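You operate a simulated robot arm through the tools that you are given. There is no shell and no other tool.

You run a simulated two-armed robot. Do the job below in one go: nothing can be reset, and whatever is moved stays where it is left.

## Task
Check the pH of the blue cup's juice on the white meter.
Fine: blue probe button on, black probe in till a figure shows, rinse in the clear cup, probe back in its stand, button off. Set down upright: black probe.

It is judged by the outcome, as a careful person would: the job done as asked, and still so three seconds after it is handed in. It fails if anything else is knocked over, pushed out of place, dropped, spilled or broken.

## Robot
Two 7-joint arms with fingered hands on one trunk that stands fixed in place. Base frame: the origin is at the foot of the trunk, x ahead of it, y to its left, z up; the work surface is at about z = 90. Lengths are in cm, angles in rad, forces in N, time in s.
The left shoulder is at [7, 13.9, 113.3], the right one opposite. With the tool pointing down near the work surface each hand reaches from about 46 to 84 cm from the base axis, measured 20 degrees to its own side. Payload 3.9 kg a hand.
Tool frame (each hand has its own): the origin (TCP) lies between the finger pads and is the grasp point; the fingertips stand 2.9 cm ahead of it; z points along the fingers, y is the line along which they close. The gripper opens to 10 cm. The gripper's body begins 3.4 cm behind the TCP. The gripper is a hand of 5 fingers: y runs from the thumb to the fingers, the wrist lies at [-1.5, -10.5, -17.7] in the tool frame, and closing takes about 1.5 s.
Orientation is that of the tool frame in the base frame, as a unit quaternion [w, x, y, z]. With the fingers straight down and the wrist toward the robot, the tool's x, y and z point along [0, 1, 0], [1, 0, 0] and [0, 0, -1] of the base frame.

## Interface
- The arms move only by the tool nudge_tool. It takes "left_deltas", "right_deltas" or both (then of equal length, played together; a hand with none holds still); each is a list of rows, each an object (a shift or turn left out is 0, a gripper value left out holds the last) with "angular": the turn, a rotation vector about the tool's x, y, z in units of 4 degrees (1.0 is 4 degrees), a list of three; "translation": the shift along the tool's x, y, z in units of 25 mm (1.0 is 25 mm), a list of three; "claw": the finger opening in cm, from 0 to 10. In form: [{"angular": [rx, ry, rz], "translation": [tx, ty, tz], "claw": claw}, ...]. A call has 1 to 20 rows; each row shifts and turns the commanded pose from where the row before left it, along the tool's axes as they then stand. A call with a number of a shift or a turn outside -1 to 1 is refused whole. A row lasts 0.2 s, in which the tool goes at most 5 cm and 0.15 rad; a call with a longer step from one row to the next is refused whole, and so is a gripper value outside its range. A pose out of reach is approached as far as the arm can. The call stops where the force on the tool passes 40 N (or 10 N more than at its start, if that is more) or the arm is blocked; 0.2 s more then pass. The fingers move at their own pace (about 15.3 cm/s each) and stop on an object; they squeeze with about 21 N. The grip force told is the motor's: it shows also when the fingers shut on nothing. Time passes only in rows, and 0.2 s behind the last, so rows that do not move let the fingers close. It gives the time, the measured TCP pose, the force on the tool (base axes), the opening and the grip force at its end, in the units of the frame above (readings bear some noise), with the torque about the TCP (base axes, N m) and any sound that the robot's microphone picked up.
- Cameras (640 x 400 px; columns grow to the right, rows downward): "scene" is now at [12.54, 4.31, 144.34]; the picture's right is [0.51, -0.86, 0.00], its down [-0.55, -0.33, -0.77] and it looks along [0.66, 0.39, -0.64] (base axes); focal length 252 px, centre (320, 200). "left" rides on the left gripper at [-6.6, -8.6, -12.1] in its tool frame; the picture's right is [-0.76, -0.31, 0.58], its down [0.59, -0.70, 0.40] and it looks along [0.28, 0.64, 0.71] (tool axes); focal length 247 px, centre (320, 200). "right" rides on the right gripper at [6.6, -8.6, -12.1] in its tool frame; the picture's right is [-0.76, 0.31, -0.58], its down [-0.59, -0.70, 0.40] and it looks along [-0.28, 0.64, 0.71] (tool axes); focal length 247 px, centre (320, 200). There is no depth. A picture from a camera that has moved, and an enlarged one, comes with that camera's place and axes in the base frame and with its lens.
- camera(camera): a new picture of that camera. No time passes.
- raise_lower(by): slides the trunk up (or, below 0, down) by that many cm; the arms and the scene camera ride with it, the base frame stays. It gives what a move gives, with no picture.
- grasp_type(shape, hand): the hand has 5 fingers and takes this shape, open, in about a second: jaw (thumb against the fingers, like two jaws); tri (thumb and two fingers); tip (a fingertip pinch); poke (one finger out to press); point (the index stretched); flat (the hand flat); cup (the hand cupped); fist (a fist). The gripper value then closes the fingers along that shape, each until it touches; the sizes above hold for jaw. It gives what a move gives, with no picture.
- aim_head(pan, tilt): turns the head with the scene camera to pan (to the left, within 1.501 rad either way) and tilt (down, from -0.506 to 1.204), counted from straight ahead of the robot. It gives what a move gives.
- inspect(camera, box): a new picture of the part [left, top, right, bottom] of that camera's present view, enlarged. No time passes.
- sign_off(): hands the job in; it is judged then, once.

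Places have to be worked out from the pictures, the camera data and where the tool is seen. Open the grippers and draw the arms clear of the work before you hand the job in, unless the task says otherwise.

The tools are called after "Call:" as a command line: name --argument value ..., lists and objects as JSON in quotes. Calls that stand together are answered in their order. nudge_tool: Moves the arms, as the interface text tells. Its arguments: {"type":"object","properties":{"left_deltas":{"type":"array","items":{"type":"object","properties":{"angular":{"type":"array","items":{"type":"number"}},"translation":{"type":"array","items":{"type":"number"}},"claw":{"type":"number"}}}},"right_deltas":{"type":"array","items":{"type":"object","properties":{"angular":{"type":"array","items":{"type":"number"}},"translation":{"type":"array","items":{"type":"number"}},"claw":{"type":"number"}}}}},"required":[]} The other tools are called the same way: raise_lower (by) slides the trunk up or down; grasp_type (shape, hand) gives the hand a shape; aim_head (pan, tilt) turns the head that bears the scene camera; camera (camera) takes a picture; inspect (camera, box) takes an enlarged picture of a part of a camera's view; sign_off () hands the job in.

At the start:

```text
time_s: 0.0
left_position: [36.58, 47.5, 124.01]
left_tool_rot: [0.0, 0.515, 0.857, 0.001]
left_force: [-0.5, 0.2, -1.1]
left_torque: [0.0, 0.03, 0.01]
left_opening: 9.97
left_grip_force: 0.0
left_shape: jaw
right_position: [49.92, 0.04, 128.31]
right_tool_rot: [-0.001, 0.514, 0.858, 0.0]
right_force: [-0.1, 0.7, -0.5]
right_torque: [-0.02, 0.0, 0.01]
right_opening: 9.97
right_grip_force: 0.1
right_shape: jaw
trunk travel left (down, up): [-77.5, 6.5]
head pan, tilt: [0.532, 0.696]
```

scene: 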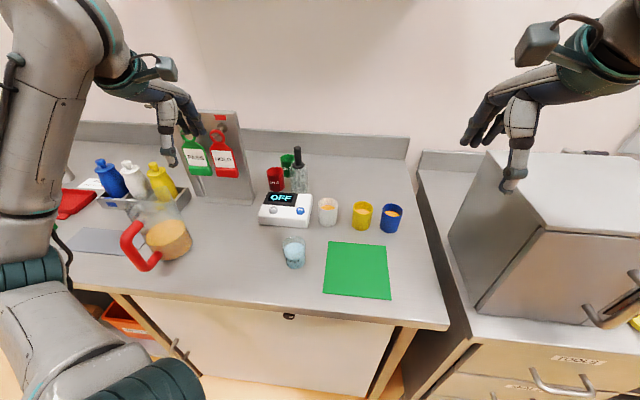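
right: 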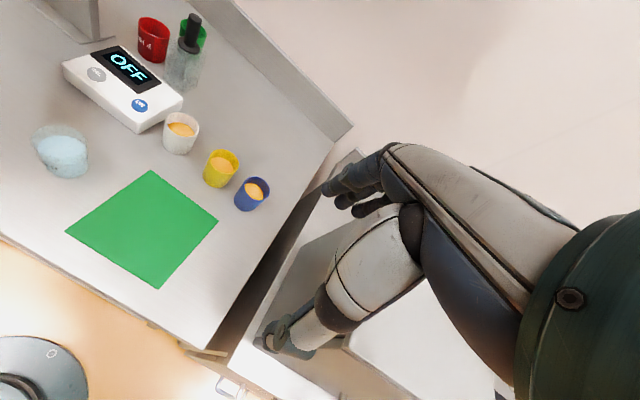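
left: 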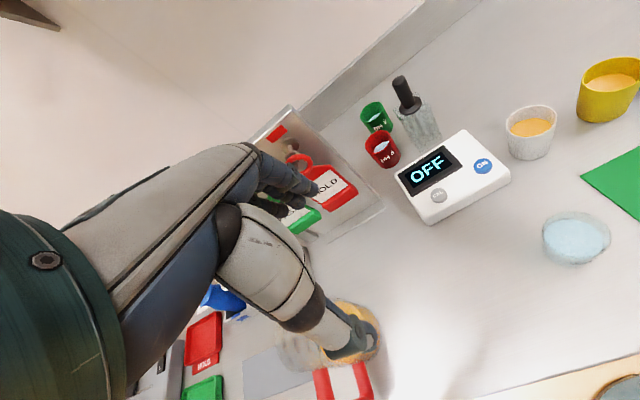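

The scene shows the white meter (OFF), a black-handled probe in a glass stand behind it, and white, yellow and blue cups with juice, plus the clear rinse cup. I'll enlarge the views to locate things more exactly.

Call:
inspect --camera "scene" --box '[240, 130, 420, 280]'

Call:
inspect --camera "left" --box '[340, 50, 640, 280]'

Call:
inspect --camera "right" --box '[20, 0, 300, 220]'

```text
2.67 times, centred on (330, 205) of scene
camera zoom: at [12.54, 4.31, 144.34], right [0.51, -0.86, 0.0], down [-0.55, -0.33, -0.77], along [0.66, 0.39, -0.64], focal length 671 px, centre (293, 187)
```

zoom: 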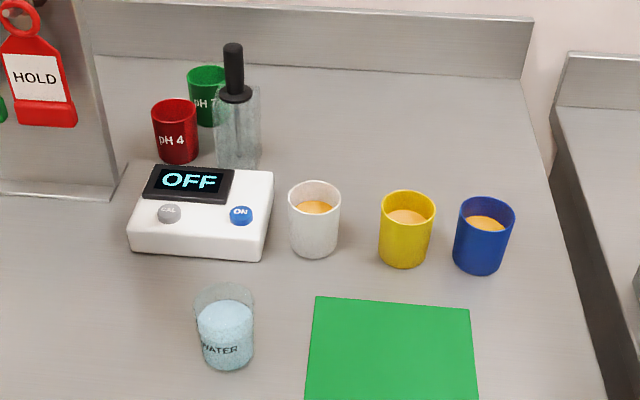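

```text
1.74 times, centred on (490, 165) of left
camera zoom: at [32.12, 37.58, 136.27], right [0.09, -0.81, -0.58], down [-0.9, 0.19, -0.4], along [0.43, 0.55, -0.71], focal length 430 px, centre (24, 261)
```

zoom: 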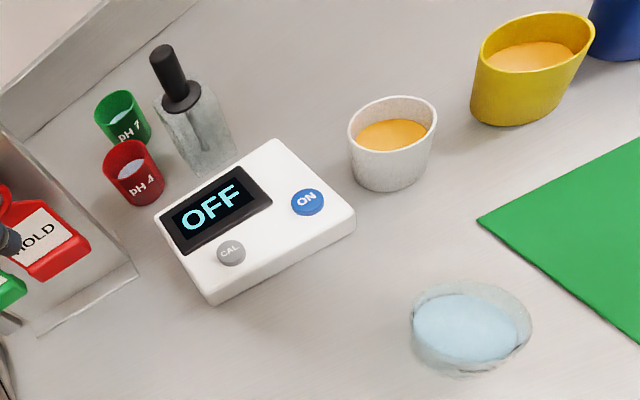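

```text
1.82 times, centred on (160, 110) of right
camera zoom: at [39.36, 1.79, 140.4], right [0.63, -0.52, 0.58], down [-0.34, -0.85, -0.4], along [0.7, 0.05, -0.71], focal length 449 px, centre (611, 364)
```

zoom: 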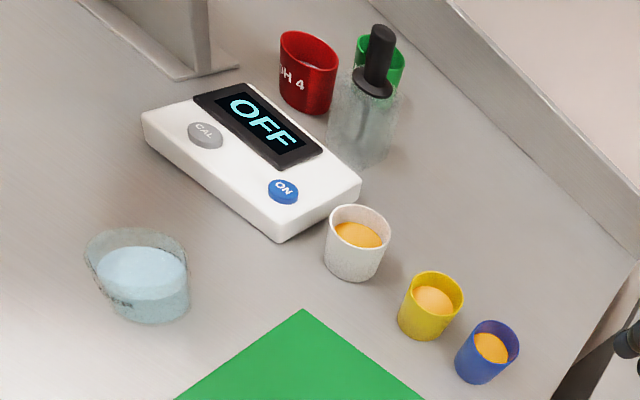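

Rough places: ON button ≈ (57.6, 37.6, ~94), blue cup ≈ (67.4, 13.3) with rim z≈97.5, probe ≈ (68.8, 45.7) with collar z≈101 and top z≈107, water cup ≈ (44, 30). I'll zoom in further on the probe, meter and cups.

Call:
inspect --camera "scene" --box '[280, 135, 328, 190]'

Call:
inspect --camera "left" --box '[380, 65, 520, 230]'

Call:
inspect --camera "right" --box '[50, 0, 220, 140]'

Call:
inspect --camera "scene" --box '[250, 180, 330, 280]'

```text
7.27 times, centred on (304, 162) of scene
camera zoom: at [12.54, 4.31, 144.34], right [0.51, -0.86, 0.0], down [-0.55, -0.33, -0.77], along [0.66, 0.39, -0.64], focal length 1830 px, centre (436, 473)
```

zoom: 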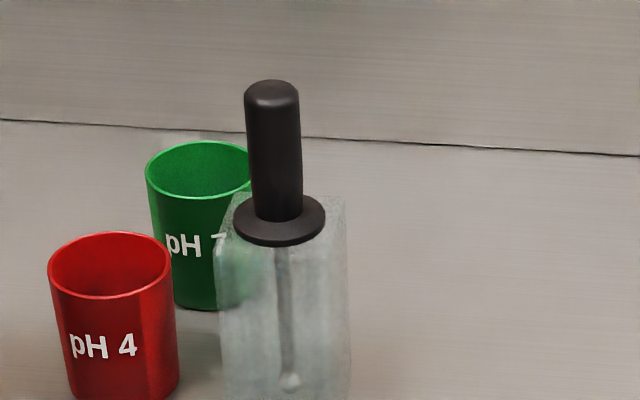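

```text
2.42 times, centred on (450, 148) of left
camera zoom: at [32.12, 37.58, 136.27], right [0.09, -0.81, -0.58], down [-0.9, 0.19, -0.4], along [0.43, 0.55, -0.71], focal length 599 px, centre (5, 327)
```

zoom: 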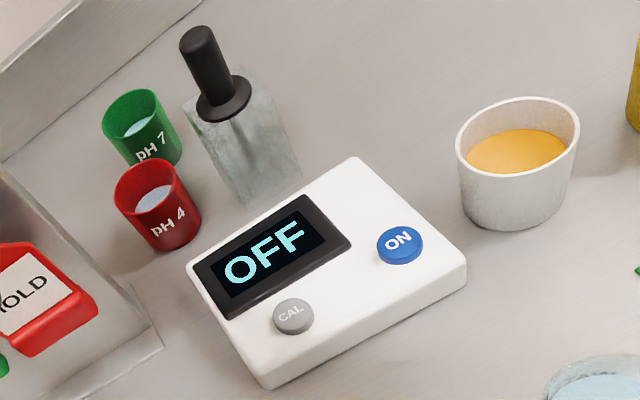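

```text
2.86 times, centred on (135, 70) of right
camera zoom: at [39.36, 1.79, 140.4], right [0.63, -0.52, 0.58], down [-0.34, -0.85, -0.4], along [0.7, 0.05, -0.71], focal length 706 px, centre (849, 571)
```

zoom: 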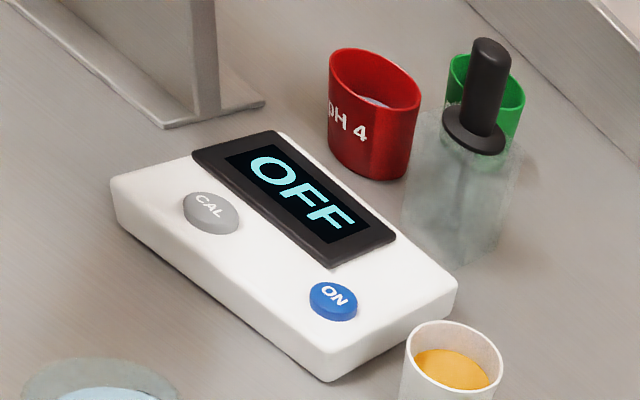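

```text
4.00 times, centred on (290, 230) of scene
camera zoom: at [12.54, 4.31, 144.34], right [0.51, -0.86, 0.0], down [-0.55, -0.33, -0.77], along [0.66, 0.39, -0.64], focal length 1006 px, centre (440, 80)
```

zoom: 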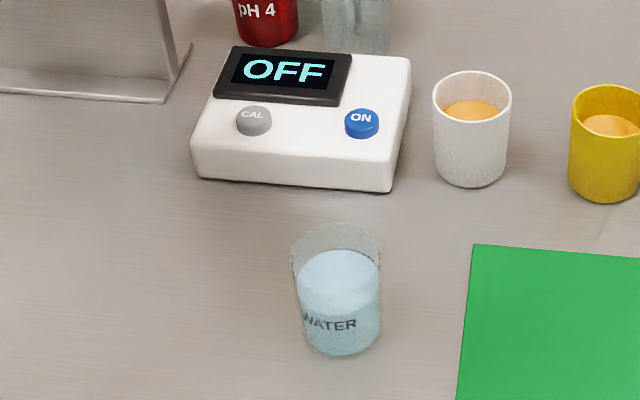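

Triangulating across the three cameras: ON button ≈ (56.9, 37.2, 94.5), probe axis ≈ (69.6, 46.3) with collar z≈100.4, handle top ≈106.8, rod tip ≈92. I'll shape the left hand to poke and look at where its fingertip sits.

Call:
grasp_type --hand "left" --shape "poke"

Call:
camera --camera "left"

Call:
inspect --camera "scene" --box '[80, 30, 260, 220]'

Call:
camera --camera "right"

```text
time_s: 0.9
left_position: [36.54, 47.52, 124.07]
left_tool_rot: [0.0, 0.514, 0.858, 0.0]
left_force: [-0.8, -0.1, 0.1]
left_torque: [-0.01, -0.01, -0.02]
left_opening: 0.0
left_grip_force: 0.1
left_shape: poke
right_position: [50.04, -0.04, 128.34]
right_tool_rot: [0.0, 0.515, 0.857, 0.0]
right_force: [0.2, -0.5, 0.1]
right_torque: [0.0, -0.05, 0.03]
right_opening: 9.97
right_grip_force: 0.1
right_shape: jaw
trunk travel left (down, up): [-77.5, 6.5]
head pan, tilt: [0.532, 0.696]
```

```text
taken
camera left: at [32.12, 37.59, 136.27], right [0.09, -0.81, -0.58], down [-0.9, 0.19, -0.4], along [0.43, 0.55, -0.71], focal length 247 px, centre (320, 200)
```

left: 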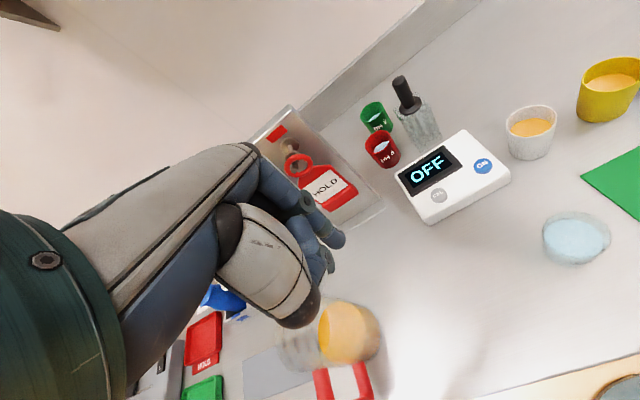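

```text
2.11 times, centred on (170, 125) of scene
camera zoom: at [12.54, 4.32, 144.34], right [0.51, -0.86, 0.0], down [-0.55, -0.33, -0.77], along [0.66, 0.39, -0.64], focal length 530 px, centre (636, 358)
```

zoom: 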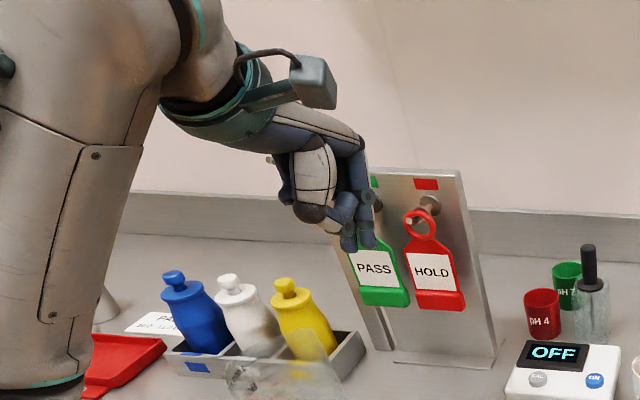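

```text
taken
camera right: at [39.36, 1.8, 140.41], right [0.63, -0.52, 0.58], down [-0.34, -0.85, -0.4], along [0.7, 0.05, -0.71], focal length 247 px, centre (320, 200)
```

right: 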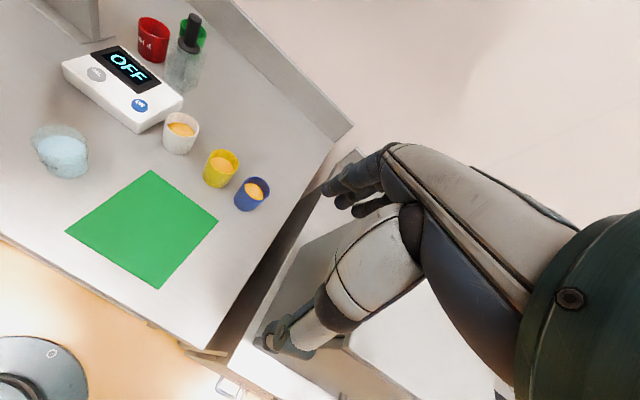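

The poke finger looks near pixel (335, 240) in the left view. I'll enlarge it to find its tip.

Call:
inspect --camera "left" --box '[240, 150, 380, 330]'

Call:
inspect --camera "scene" --box '[150, 80, 200, 160]'

```text
2.22 times, centred on (310, 240) of left
camera zoom: at [32.12, 37.59, 136.27], right [0.09, -0.81, -0.58], down [-0.9, 0.19, -0.4], along [0.43, 0.55, -0.71], focal length 549 px, centre (342, 111)
```

zoom: 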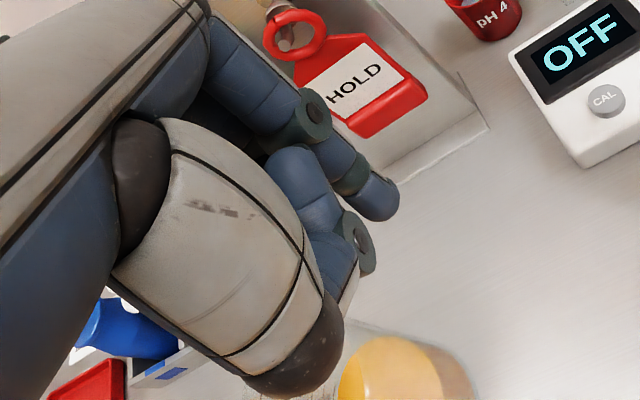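

```text
5.00 times, centred on (175, 120) of scene
camera zoom: at [12.54, 4.32, 144.34], right [0.51, -0.86, 0.0], down [-0.55, -0.33, -0.77], along [0.66, 0.39, -0.64], focal length 1258 px, centre (1045, 600)
```

zoom: 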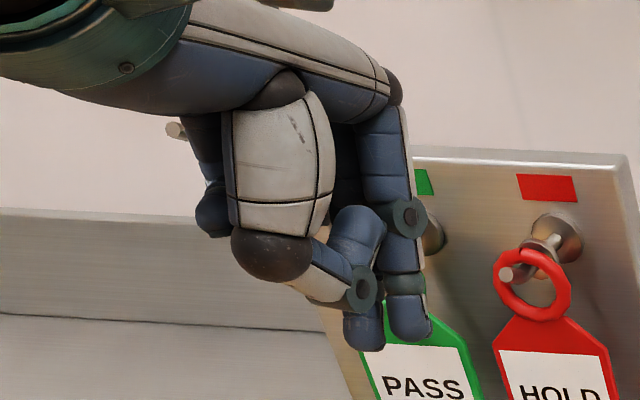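

The index tip sits about (−1.5, −0.5, +2.5) from the TCP in the tool frame, i.e. roughly (0.2, −1.6, −2.5) in base axes. I'll move it above the ON button, keeping high, then look.

Call:
nudge_tool --left_deltas '[{"translation": [-0.687, 0.55, 0]}, {"translation": [-0.687, 0.55, 0]}, {"translation": [-0.687, 0.55, 0]}, {"translation": [-0.687, 0.55, 0]}, {"translation": [-0.687, 0.55, 0]}, {"translation": [-0.687, 0.55, 0]}, {"translation": [-0.687, 0.55, 0]}, {"translation": [-0.687, 0.55, 0]}, {"translation": [-0.687, 0.55, 0]}, {"translation": [-0.687, 0.55, 0]}, {"translation": [0, 0, 0.9]}, {"translation": [0, 0, 0.9]}, {"translation": [0, 0, 0.9]}, {"translation": [0, 0, 0.9]}, {"translation": [0, 0, 0.9]}, {"translation": [0, 0, 0.9]}, {}]'

Call:
camera --camera "left"

Call:
camera --camera "scene"

Call:
camera --camera "right"

```text
time_s: 4.5
left_position: [56.84, 38.8, 110.75]
left_tool_rot: [0.0, 0.515, 0.857, 0.001]
left_force: [-0.3, -0.1, 0.1]
left_torque: [-0.02, -0.06, -0.01]
left_opening: 0.02
left_grip_force: 0.0
left_shape: poke
right_position: [50.01, -0.03, 128.36]
right_tool_rot: [0.0, 0.514, 0.858, 0.0]
right_force: [0.2, 0.7, -0.1]
right_torque: [0.0, 0.02, 0.02]
right_opening: 9.99
right_grip_force: 0.0
right_shape: jaw
trunk travel left (down, up): [-77.5, 6.5]
head pan, tilt: [0.532, 0.696]
```

```text
taken
camera left: at [52.31, 29.01, 122.81], right [0.09, -0.81, -0.58], down [-0.9, 0.19, -0.4], along [0.43, 0.55, -0.71], focal length 247 px, centre (320, 200)
```

left: 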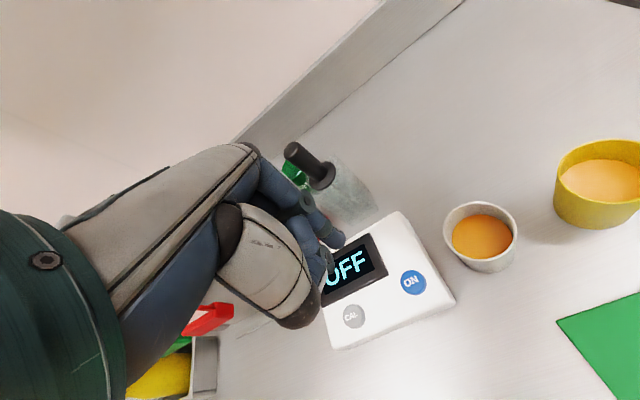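

```text
taken
camera scene: at [12.52, 4.36, 144.34], right [0.51, -0.86, 0.0], down [-0.55, -0.33, -0.77], along [0.66, 0.39, -0.64], focal length 252 px, centre (320, 200)
```

scene: 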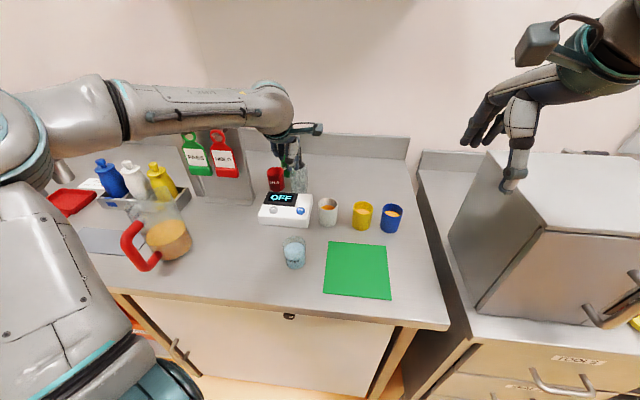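

```text
taken
camera right: at [39.34, 1.84, 140.41], right [0.63, -0.52, 0.58], down [-0.34, -0.85, -0.4], along [0.7, 0.05, -0.71], focal length 247 px, centre (320, 200)
```

right: 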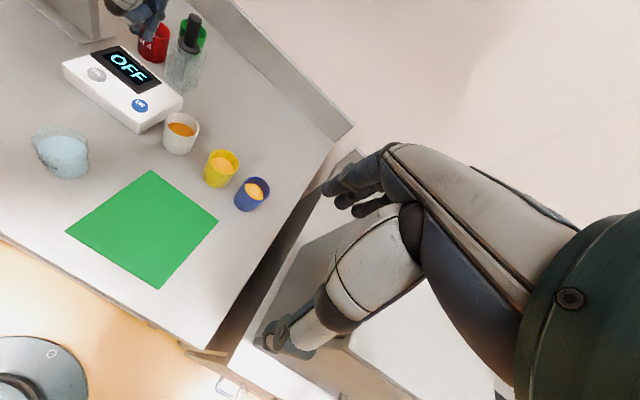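

The hand is now above the meter; I'll zoom in from scene and right cameras to triangulate the fingertip against the button.

Call:
inspect --camera "scene" --box '[250, 90, 340, 230]'

Call:
inspect --camera "right" --box '[90, 0, 200, 120]'

Call:
inspect --camera "left" --box '[280, 170, 460, 340]'

```text
2.86 times, centred on (295, 160) of scene
camera zoom: at [12.52, 4.36, 144.34], right [0.51, -0.86, 0.0], down [-0.55, -0.33, -0.77], along [0.66, 0.39, -0.64], focal length 719 px, centre (391, 314)
```

zoom: 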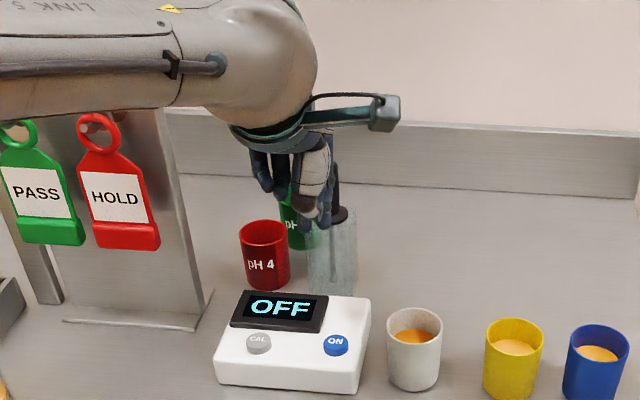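

```text
3.33 times, centred on (145, 60) of right
camera zoom: at [39.34, 1.84, 140.41], right [0.63, -0.52, 0.58], down [-0.34, -0.85, -0.4], along [0.7, 0.05, -0.71], focal length 823 px, centre (903, 667)
```

zoom: 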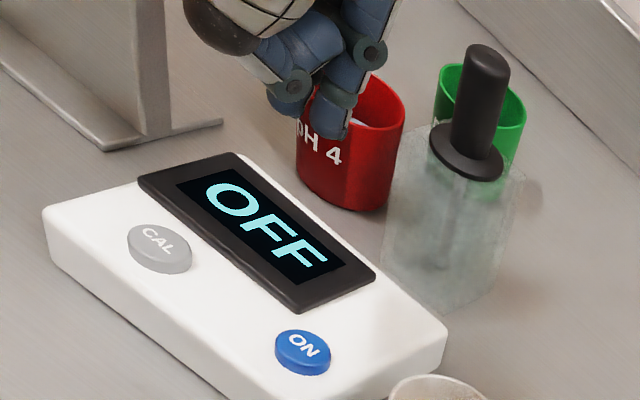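

```text
2.35 times, centred on (370, 255) of left
camera zoom: at [52.31, 29.01, 122.81], right [0.09, -0.81, -0.58], down [-0.9, 0.19, -0.4], along [0.43, 0.55, -0.71], focal length 581 px, centre (202, 71)
```

zoom: 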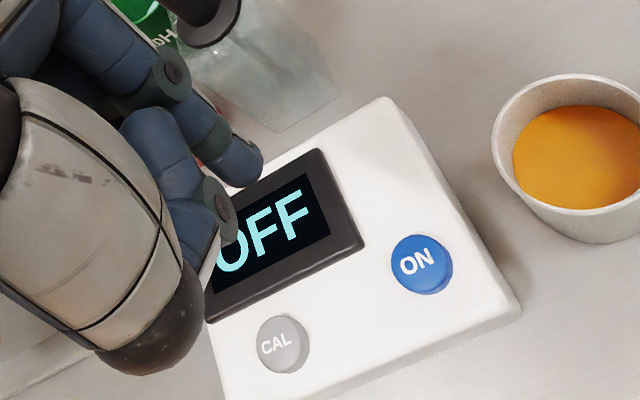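

Fingertip triangulates to about (57.25, 37.7, ~108.2 at its end), so I shift it about 0.35/0.5 cm to centre it on the button and go down to roughly 1.5–2 cm above it.

Call:
nudge_tool --left_deltas '[{"translation": [-0.11, -0.22, 0.8]}, {"translation": [0, 0, 0.8]}, {"translation": [0, 0, 0.8]}, {"translation": [0, 0, 0.8]}, {"translation": [0, 0, 0.8]}, {"translation": [0, 0, 0.5]}, {}]'

Call:
inspect --camera "scene" --box '[250, 130, 340, 230]'

Call:
inspect --camera "right" --box '[60, 20, 210, 140]'

Call:
inspect --camera "left" --box '[250, 130, 430, 300]'

```text
time_s: 6.1
left_position: [56.58, 38.21, 99.29]
left_tool_rot: [0.001, 0.514, 0.858, 0.0]
left_force: [0.0, 0.2, 0.5]
left_torque: [0.01, 0.0, -0.03]
left_opening: 0.02
left_grip_force: 0.0
left_shape: poke
right_position: [49.86, -0.0, 128.25]
right_tool_rot: [0.001, 0.514, 0.858, -0.001]
right_force: [0.0, 0.7, 0.3]
right_torque: [0.02, 0.01, 0.0]
right_opening: 9.98
right_grip_force: 0.1
right_shape: jaw
trunk travel left (down, up): [-77.5, 6.5]
head pan, tilt: [0.532, 0.696]
```

```text
4.00 times, centred on (295, 180) of scene
camera zoom: at [12.51, 4.33, 144.35], right [0.51, -0.86, 0.0], down [-0.55, -0.33, -0.77], along [0.66, 0.39, -0.64], focal length 1006 px, centre (420, 280)
```

zoom: 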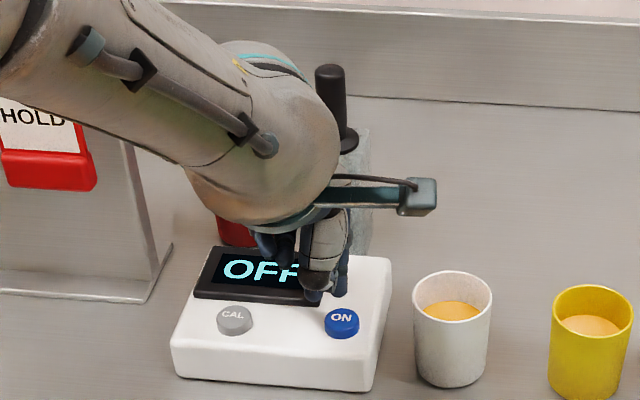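

```text
3.33 times, centred on (135, 80) of right
camera zoom: at [39.33, 1.81, 140.41], right [0.63, -0.52, 0.58], down [-0.34, -0.85, -0.4], along [0.7, 0.05, -0.71], focal length 823 px, centre (937, 600)
```

zoom: 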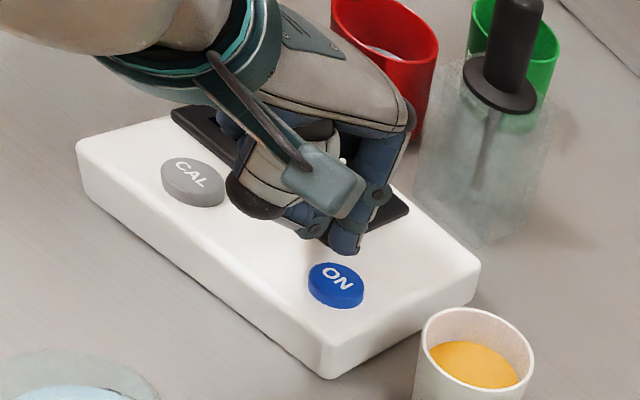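

```text
2.35 times, centred on (340, 215) of left
camera zoom: at [52.02, 28.48, 111.49], right [0.09, -0.81, -0.58], down [-0.9, 0.19, -0.4], along [0.43, 0.55, -0.71], focal length 581 px, centre (273, 165)
```

zoom: 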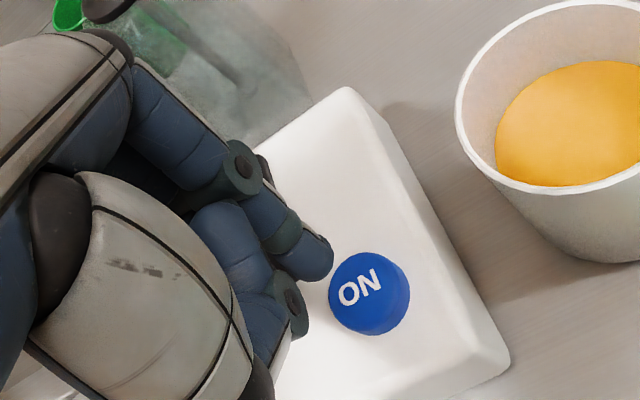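

The tip is over the button, about 2 cm up. I go down in small steps, watching for force and sound.

Call:
nudge_tool --left_deltas '[{"translation": [0, 0, 0.1]}, {"translation": [0, 0, 0.1]}, {"translation": [0, 0, 0.1]}, {"translation": [0, 0, 0.1]}, {"translation": [0, 0, 0.1]}, {"translation": [0, 0, 0.1]}, {}]'

Call:
inspect --camera "right" --box '[60, 20, 210, 140]'

Call:
inspect --camera "left" --box '[250, 130, 430, 300]'

```text
time_s: 7.7
left_position: [56.43, 38.23, 97.79]
left_tool_rot: [0.0, 0.515, 0.857, 0.0]
left_force: [-0.2, -0.3, -1.0]
left_torque: [0.03, 0.01, 0.0]
left_opening: 0.02
left_grip_force: 0.2
left_shape: poke
right_position: [49.93, -0.07, 128.26]
right_tool_rot: [0.0, 0.514, 0.858, -0.001]
right_force: [0.2, 0.2, -0.3]
right_torque: [0.01, -0.03, 0.01]
right_opening: 9.99
right_grip_force: 0.1
right_shape: jaw
trunk travel left (down, up): [-77.5, 6.5]
head pan, tilt: [0.532, 0.696]
```

```text
3.33 times, centred on (135, 80) of right
camera zoom: at [39.35, 1.8, 140.41], right [0.63, -0.52, 0.58], down [-0.34, -0.85, -0.4], along [0.7, 0.05, -0.71], focal length 823 px, centre (937, 600)
```

zoom: 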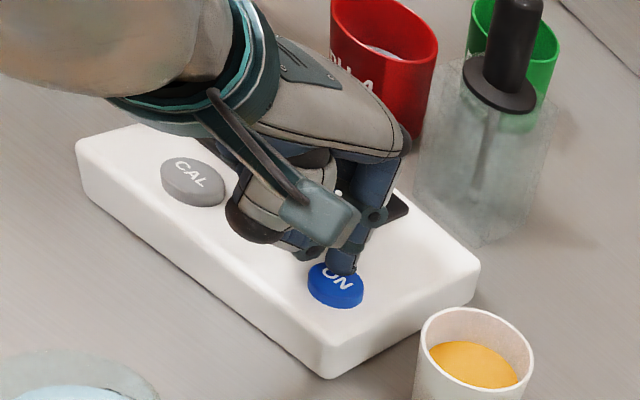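

```text
2.35 times, centred on (340, 215) of left
camera zoom: at [51.95, 28.39, 109.99], right [0.09, -0.81, -0.58], down [-0.9, 0.19, -0.4], along [0.43, 0.55, -0.71], focal length 581 px, centre (273, 165)
```

zoom: 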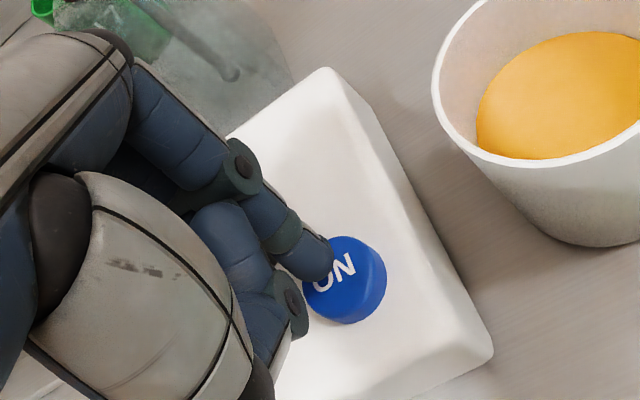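

The tip is just above the button's centre. I keep lowering in 1–1.5 mm steps until contact.

Call:
nudge_tool --left_deltas '[{"translation": [0, 0, 0.06]}, {"translation": [0, 0, 0.06]}, {"translation": [0, 0, 0.06]}, {"translation": [0, 0, 0.06]}, {}]'

Call:
inspect --camera "right" --box '[60, 20, 210, 140]'

Call:
inspect --camera "scene" --box '[250, 160, 340, 230]'

```text
time_s: 8.9
left_position: [56.48, 38.15, 97.26]
left_tool_rot: [0.0, 0.514, 0.858, 0.0]
left_force: [1.0, 0.0, 3.8]
left_torque: [-0.03, -0.07, 0.01]
left_opening: 0.0
left_grip_force: 0.1
left_shape: poke
right_position: [49.93, -0.02, 128.36]
right_tool_rot: [0.0, 0.514, 0.858, 0.0]
right_force: [0.0, -0.5, 0.1]
right_torque: [-0.02, -0.02, 0.02]
right_opening: 9.99
right_grip_force: 0.1
right_shape: jaw
trunk travel left (down, up): [-77.5, 6.5]
head pan, tilt: [0.532, 0.696]
heard: click
```

```text
3.33 times, centred on (135, 80) of right
camera zoom: at [39.33, 1.76, 140.42], right [0.63, -0.52, 0.58], down [-0.34, -0.85, -0.4], along [0.7, 0.05, -0.71], focal length 823 px, centre (937, 600)
```

zoom: 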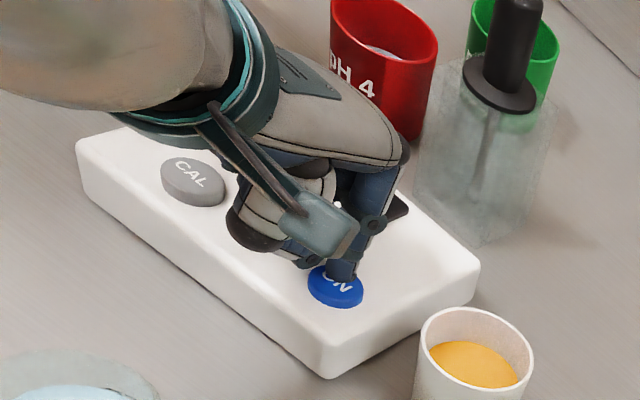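

```text
5.71 times, centred on (295, 195) of scene
camera zoom: at [12.51, 4.28, 144.35], right [0.51, -0.86, 0.0], down [-0.55, -0.33, -0.77], along [0.66, 0.39, -0.64], focal length 1438 px, centre (463, 229)
```

zoom: 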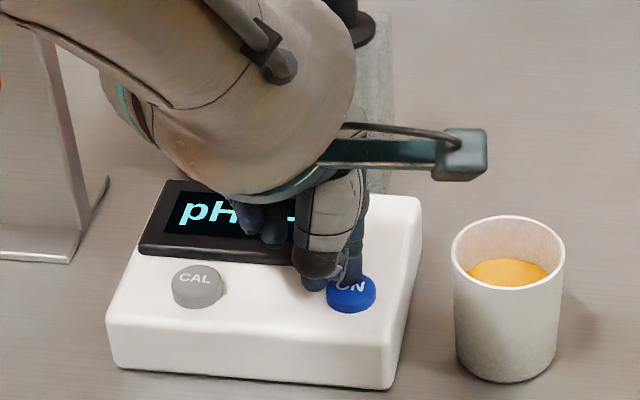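

A click was heard, contact force about 4 N, and the display now shows "pH --". I lift straight off and give the hand the jaw shape.

Call:
nudge_tool --left_deltas '[{"translation": [0, 0, -0.3]}, {"translation": [0, 0, -0.9]}, {"translation": [0, 0, -0.9]}, {"translation": [0, 0, -0.9]}, {"translation": [0, 0, -0.9]}, {"translation": [0, 0, -0.9]}, {"translation": [0, 0, -0.9]}, {"translation": [0, 0, -0.9]}, {"translation": [0, 0, -0.9]}, {}]'

Call:
grasp_type --hand "left" --shape "jaw"

Call:
inspect --camera "scene" --box '[230, 80, 430, 280]'

Call:
camera --camera "left"

```text
time_s: 11.1
left_position: [56.5, 38.18, 115.92]
left_tool_rot: [0.0, 0.514, 0.858, 0.0]
left_force: [0.4, 0.5, 0.3]
left_torque: [0.01, -0.02, 0.01]
left_opening: 0.0
left_grip_force: 0.0
left_shape: poke
right_position: [50.01, 0.06, 128.39]
right_tool_rot: [0.0, 0.514, 0.858, 0.0]
right_force: [0.1, 0.7, -0.1]
right_torque: [0.02, 0.05, -0.02]
right_opening: 9.97
right_grip_force: 0.1
right_shape: jaw
trunk travel left (down, up): [-77.5, 6.5]
head pan, tilt: [0.532, 0.696]
```

```text
time_s: 12.0
left_position: [56.48, 38.1, 115.92]
left_tool_rot: [0.0, 0.514, 0.858, 0.0]
left_force: [0.1, 0.1, -0.1]
left_torque: [-0.01, 0.03, 0.0]
left_opening: 10.01
left_grip_force: 0.1
left_shape: jaw
right_position: [49.94, -0.02, 128.3]
right_tool_rot: [0.0, 0.514, 0.858, 0.0]
right_force: [0.5, -0.2, 0.5]
right_torque: [-0.01, 0.0, 0.03]
right_opening: 9.95
right_grip_force: 0.1
right_shape: jaw
trunk travel left (down, up): [-77.5, 6.5]
head pan, tilt: [0.532, 0.696]
```

```text
2.00 times, centred on (330, 180) of scene
camera zoom: at [12.53, 4.31, 144.35], right [0.51, -0.86, 0.0], down [-0.55, -0.33, -0.77], along [0.66, 0.39, -0.64], focal length 503 px, centre (300, 240)
```

zoom: 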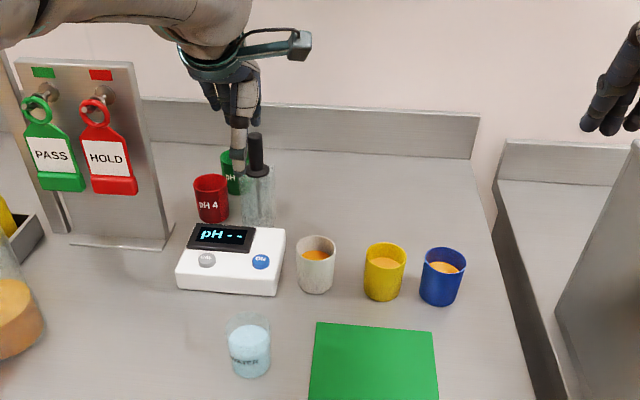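

```text
taken
camera left: at [52.03, 28.31, 128.1], right [0.09, -0.81, -0.58], down [-0.9, 0.19, -0.4], along [0.43, 0.55, -0.71], focal length 247 px, centre (320, 200)
```

left: 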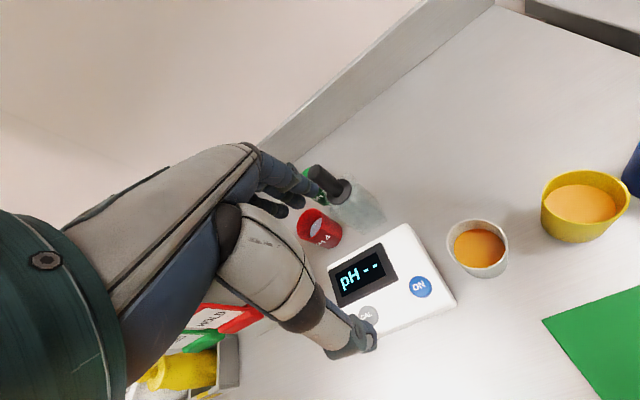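

The display reads "pH --" and the jaw is open at z≈116, above the handle top. I move the hand over the probe at (69.6, 46.3), still high.

Call:
nudge_tool --left_deltas '[{"translation": [0.05, 0.77, 0]}, {"translation": [0.05, 0.77, 0]}, {"translation": [0.05, 0.77, 0]}, {"translation": [0.05, 0.77, 0]}, {"translation": [0.05, 0.77, 0]}, {"translation": [0.05, 0.77, 0]}, {"translation": [0.05, 0.77, 0]}, {"translation": [0.05, 0.77, 0]}, {}]'

Call:
camera --camera "left"

Call:
inspect --camera "scene" --box '[230, 80, 350, 200]'

Call:
inspect --camera "right" --box '[90, 0, 270, 110]'

```text
time_s: 14.0
left_position: [69.61, 46.34, 116.13]
left_tool_rot: [0.0, 0.513, 0.858, 0.0]
left_force: [0.7, -0.8, 0.1]
left_torque: [0.02, -0.03, -0.01]
left_opening: 10.0
left_grip_force: 0.1
left_shape: jaw
right_position: [49.88, -0.04, 128.33]
right_tool_rot: [-0.001, 0.515, 0.857, 0.0]
right_force: [0.0, -0.5, 0.3]
right_torque: [-0.02, -0.02, -0.02]
right_opening: 9.96
right_grip_force: 0.1
right_shape: jaw
trunk travel left (down, up): [-77.5, 6.5]
head pan, tilt: [0.532, 0.696]
```

```text
taken
camera left: at [65.11, 36.45, 128.28], right [0.09, -0.81, -0.58], down [-0.9, 0.19, -0.4], along [0.43, 0.55, -0.71], focal length 247 px, centre (320, 200)
```

left: 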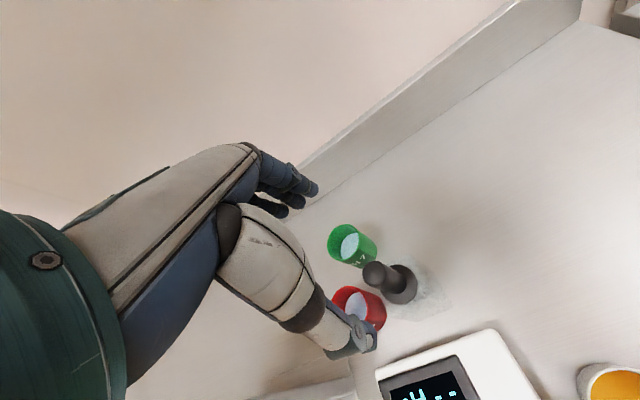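

```text
3.33 times, centred on (290, 140) of scene
camera zoom: at [12.47, 4.27, 144.35], right [0.51, -0.86, 0.0], down [-0.55, -0.33, -0.77], along [0.66, 0.39, -0.64], focal length 839 px, centre (420, 400)
```

zoom: 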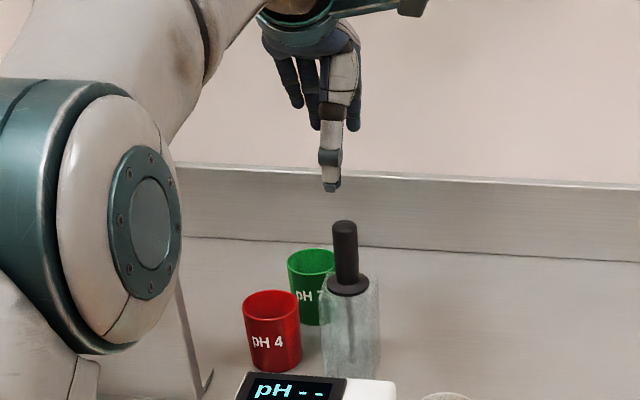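

```text
3.56 times, centred on (180, 55) of right
camera zoom: at [39.29, 1.75, 140.42], right [0.63, -0.52, 0.58], down [-0.34, -0.85, -0.4], along [0.7, 0.05, -0.71], focal length 878 px, centre (818, 716)
```

zoom: 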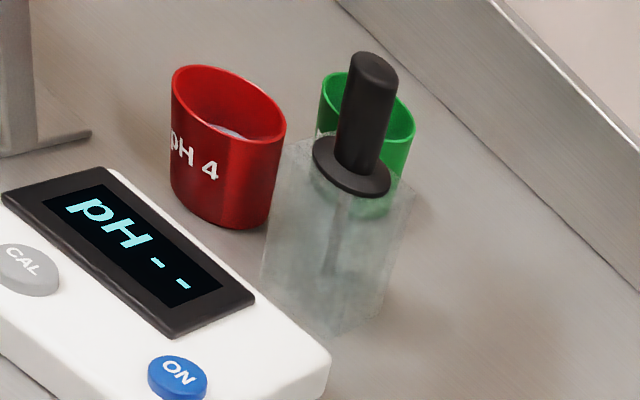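

From the left camera the probe axis is at about (69.3, 46.2), so I shift back 0.3 cm along the closing line and descend part way, then check the elbow and alignment.

Call:
nudge_tool --left_deltas '[{"translation": [0, -0.12, 0.5]}, {"translation": [0, 0, 0.7]}, {"translation": [0, 0, 0.7]}, {"translation": [0, 0, 0.7]}, {}]'

Call:
camera --camera "scene"

Call:
camera --camera "left"

Call:
inspect --camera "right" --box '[90, 0, 270, 110]'

```text
time_s: 15.2
left_position: [69.31, 46.06, 109.47]
left_tool_rot: [0.001, 0.514, 0.858, 0.001]
left_force: [0.2, 0.1, 0.1]
left_torque: [0.01, -0.01, 0.0]
left_opening: 9.99
left_grip_force: 0.0
left_shape: jaw
right_position: [49.93, -0.06, 128.28]
right_tool_rot: [0.0, 0.514, 0.858, -0.001]
right_force: [0.1, -0.1, 0.1]
right_torque: [-0.01, 0.01, 0.02]
right_opening: 9.97
right_grip_force: 0.1
right_shape: jaw
trunk travel left (down, up): [-77.5, 6.5]
head pan, tilt: [0.532, 0.696]
```

```text
taken
camera scene: at [12.52, 4.3, 144.35], right [0.51, -0.86, 0.0], down [-0.55, -0.33, -0.77], along [0.66, 0.39, -0.64], focal length 252 px, centre (320, 200)
```

scene: 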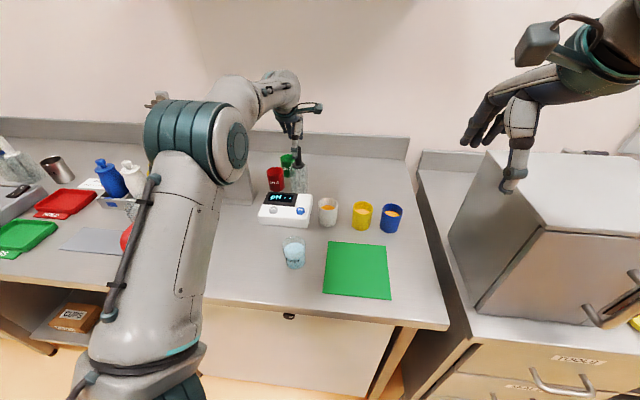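

```text
taken
camera left: at [64.84, 36.31, 121.58], right [0.09, -0.81, -0.58], down [-0.9, 0.19, -0.4], along [0.43, 0.55, -0.71], focal length 247 px, centre (320, 200)
```

left: 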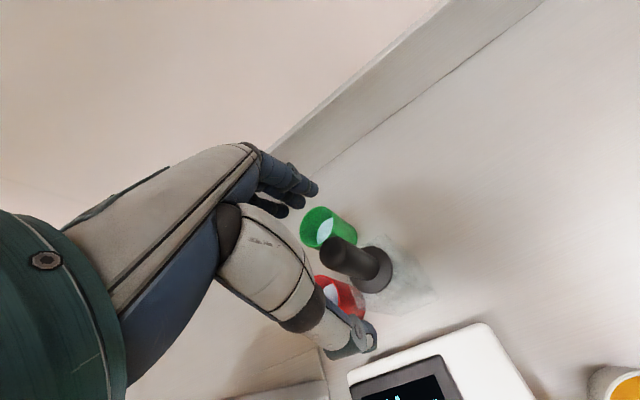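

```text
3.56 times, centred on (180, 55) of right
camera zoom: at [39.34, 1.78, 140.41], right [0.63, -0.52, 0.58], down [-0.34, -0.85, -0.4], along [0.7, 0.05, -0.71], focal length 878 px, centre (818, 716)
```

zoom: 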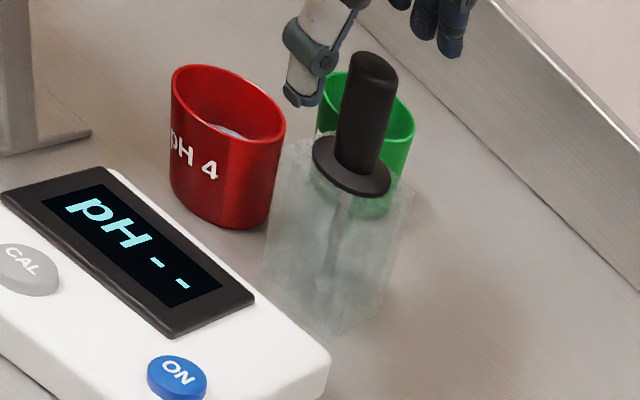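

The probe axis lines up with the TCP at about (69.3, 46.1) and the elbow is high and clear. I descend 5 cm around the handle, then close.

Call:
nudge_tool --left_deltas '[{"translation": [0, 0, 0.4]}, {"translation": [0, 0, 0.4]}, {"translation": [0, 0, 0.4]}, {"translation": [0, 0, 0.4]}, {"translation": [0, 0, 0.4]}, {}]'

Call:
inspect --camera "left" --box '[230, 140, 430, 380]'

Call:
inspect --camera "right" --box '[120, 0, 250, 90]'

Call:
inspect --camera "scene" --box '[260, 100, 350, 200]'

```text
time_s: 16.6
left_position: [69.47, 46.1, 104.52]
left_tool_rot: [0.001, 0.514, 0.858, 0.001]
left_force: [-1.5, 0.2, -0.7]
left_torque: [0.01, 0.01, -0.01]
left_opening: 9.98
left_grip_force: 0.0
left_shape: jaw
right_position: [50.01, -0.01, 128.36]
right_tool_rot: [0.0, 0.514, 0.858, 0.0]
right_force: [0.3, -0.4, 0.6]
right_torque: [-0.02, 0.01, -0.02]
right_opening: 9.99
right_grip_force: 0.1
right_shape: jaw
trunk travel left (down, up): [-77.5, 6.5]
head pan, tilt: [0.532, 0.696]
```

```text
1.67 times, centred on (330, 260) of left
camera zoom: at [64.91, 36.33, 116.64], right [0.09, -0.81, -0.58], down [-0.9, 0.19, -0.4], along [0.43, 0.55, -0.71], focal length 412 px, centre (303, 100)
```

zoom: 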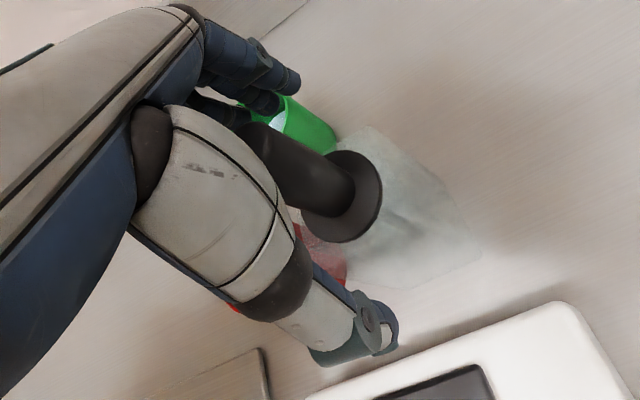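

```text
4.44 times, centred on (185, 45) of right
camera zoom: at [39.34, 1.79, 140.41], right [0.63, -0.52, 0.58], down [-0.34, -0.85, -0.4], along [0.7, 0.05, -0.71], focal length 1098 px, centre (920, 889)
```

zoom: 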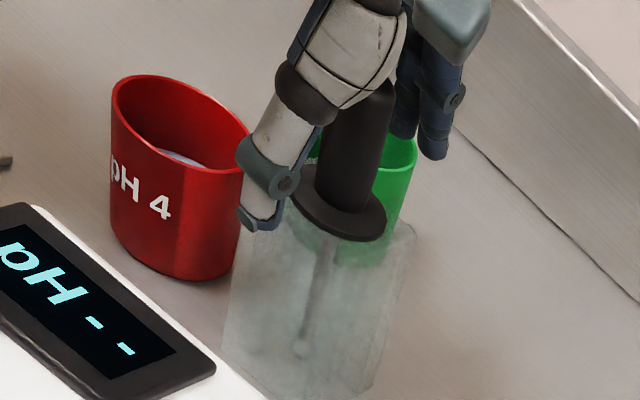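

```text
4.00 times, centred on (305, 150) of scene
camera zoom: at [12.52, 4.31, 144.35], right [0.51, -0.86, 0.0], down [-0.55, -0.33, -0.77], along [0.66, 0.39, -0.64], focal length 1006 px, centre (380, 400)
```

zoom: 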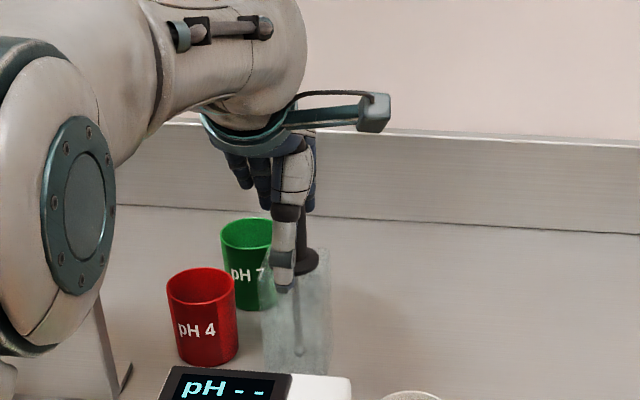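

Alignment is good to about 2 mm, with the thumb in front and the fingers behind the handle. I close gradually on the handle.

Call:
nudge_tool --left_deltas '[{"claw": 7}, {"claw": 5}, {"claw": 4}, {"claw": 3.2}, {"claw": 2.6}, {"claw": 2}, {"claw": 1}, {"claw": 0}, {}, {}, {}, {}]'

Call:
inspect --camera "left" --box '[230, 140, 430, 380]'

Call:
inspect --camera "right" --box '[120, 0, 250, 90]'

Call:
inspect --camera "scene" --box '[260, 100, 350, 200]'

```text
time_s: 19.2
left_position: [69.36, 46.25, 104.45]
left_tool_rot: [0.0, 0.515, 0.857, 0.0]
left_force: [-0.5, -0.6, -0.8]
left_torque: [0.04, -0.02, 0.0]
left_opening: 1.53
left_grip_force: 20.6
left_shape: jaw
right_position: [50.0, -0.02, 128.39]
right_tool_rot: [0.0, 0.515, 0.857, 0.0]
right_force: [0.7, 0.1, 0.5]
right_torque: [0.0, -0.02, 0.0]
right_opening: 10.0
right_grip_force: 0.1
right_shape: jaw
trunk travel left (down, up): [-77.5, 6.5]
head pan, tilt: [0.532, 0.696]
```

```text
1.67 times, centred on (330, 260) of left
camera zoom: at [64.92, 36.34, 116.67], right [0.09, -0.81, -0.58], down [-0.9, 0.19, -0.4], along [0.43, 0.55, -0.71], focal length 412 px, centre (303, 100)
```

zoom: 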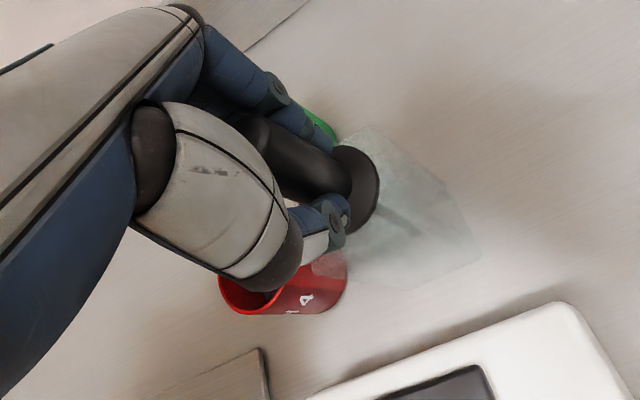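

```text
4.44 times, centred on (185, 45) of right
camera zoom: at [39.35, 1.79, 140.4], right [0.63, -0.52, 0.58], down [-0.34, -0.85, -0.4], along [0.7, 0.05, -0.71], focal length 1098 px, centre (920, 889)
```

zoom: 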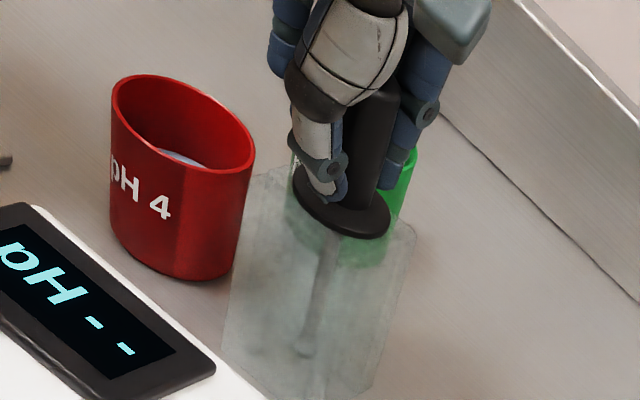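

```text
4.00 times, centred on (305, 150) of scene
camera zoom: at [12.54, 4.31, 144.34], right [0.51, -0.86, 0.0], down [-0.55, -0.33, -0.77], along [0.66, 0.39, -0.64], focal length 1006 px, centre (380, 400)
```

zoom: 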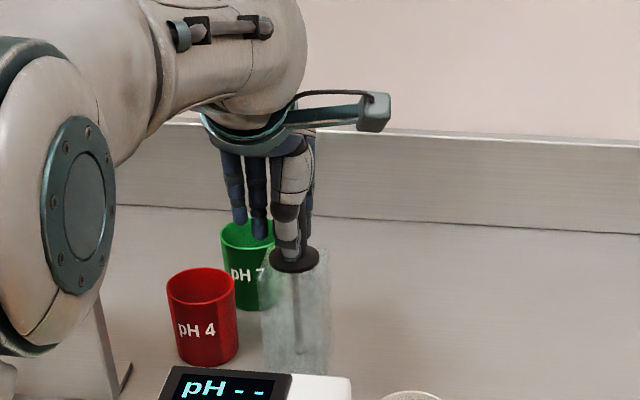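

The grip holds with 20.6 N and the probe hasn't shifted. I lift it slowly 2 cm and check that it comes along upright.

Call:
nudge_tool --left_deltas '[{"translation": [0, 0, -0.2]}, {"translation": [0, 0, -0.2]}, {"translation": [0, 0, -0.2]}, {"translation": [0, 0, -0.2]}, {}]'

Call:
inspect --camera "left" --box '[230, 140, 430, 380]'

Call:
inspect --camera "right" --box '[120, 0, 250, 90]'

Call:
inspect --camera "scene" --box '[260, 100, 350, 200]'

```text
time_s: 20.4
left_position: [69.43, 46.22, 106.49]
left_tool_rot: [0.0, 0.515, 0.857, 0.0]
left_force: [0.4, 0.0, -0.2]
left_torque: [-0.01, -0.02, 0.0]
left_opening: 1.49
left_grip_force: 20.8
left_shape: jaw
right_position: [49.98, 0.07, 128.26]
right_tool_rot: [0.001, 0.514, 0.858, 0.0]
right_force: [0.6, 0.9, 0.0]
right_torque: [0.03, 0.02, 0.0]
right_opening: 9.99
right_grip_force: 0.1
right_shape: jaw
trunk travel left (down, up): [-77.5, 6.5]
head pan, tilt: [0.532, 0.696]
```

```text
1.67 times, centred on (330, 260) of left
camera zoom: at [64.95, 36.38, 118.61], right [0.09, -0.81, -0.58], down [-0.9, 0.19, -0.4], along [0.43, 0.55, -0.71], focal length 412 px, centre (303, 100)
```

zoom: 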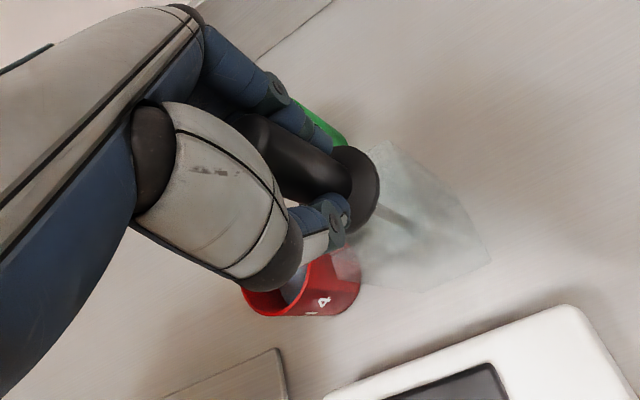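

```text
4.44 times, centred on (185, 45) of right
camera zoom: at [39.37, 1.8, 140.4], right [0.63, -0.52, 0.58], down [-0.34, -0.85, -0.4], along [0.7, 0.05, -0.71], focal length 1098 px, centre (920, 889)
```

zoom: 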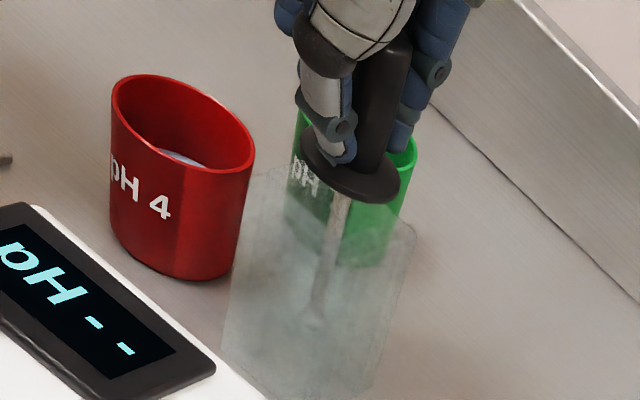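

```text
4.00 times, centred on (305, 150) of scene
camera zoom: at [12.55, 4.32, 144.34], right [0.51, -0.86, 0.0], down [-0.55, -0.33, -0.77], along [0.66, 0.39, -0.64], focal length 1006 px, centre (380, 400)
```

zoom: 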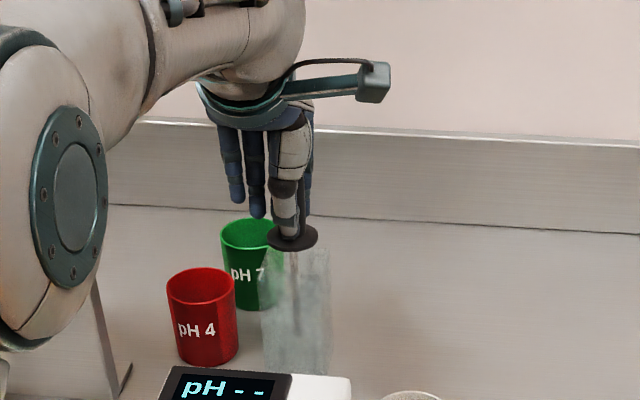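

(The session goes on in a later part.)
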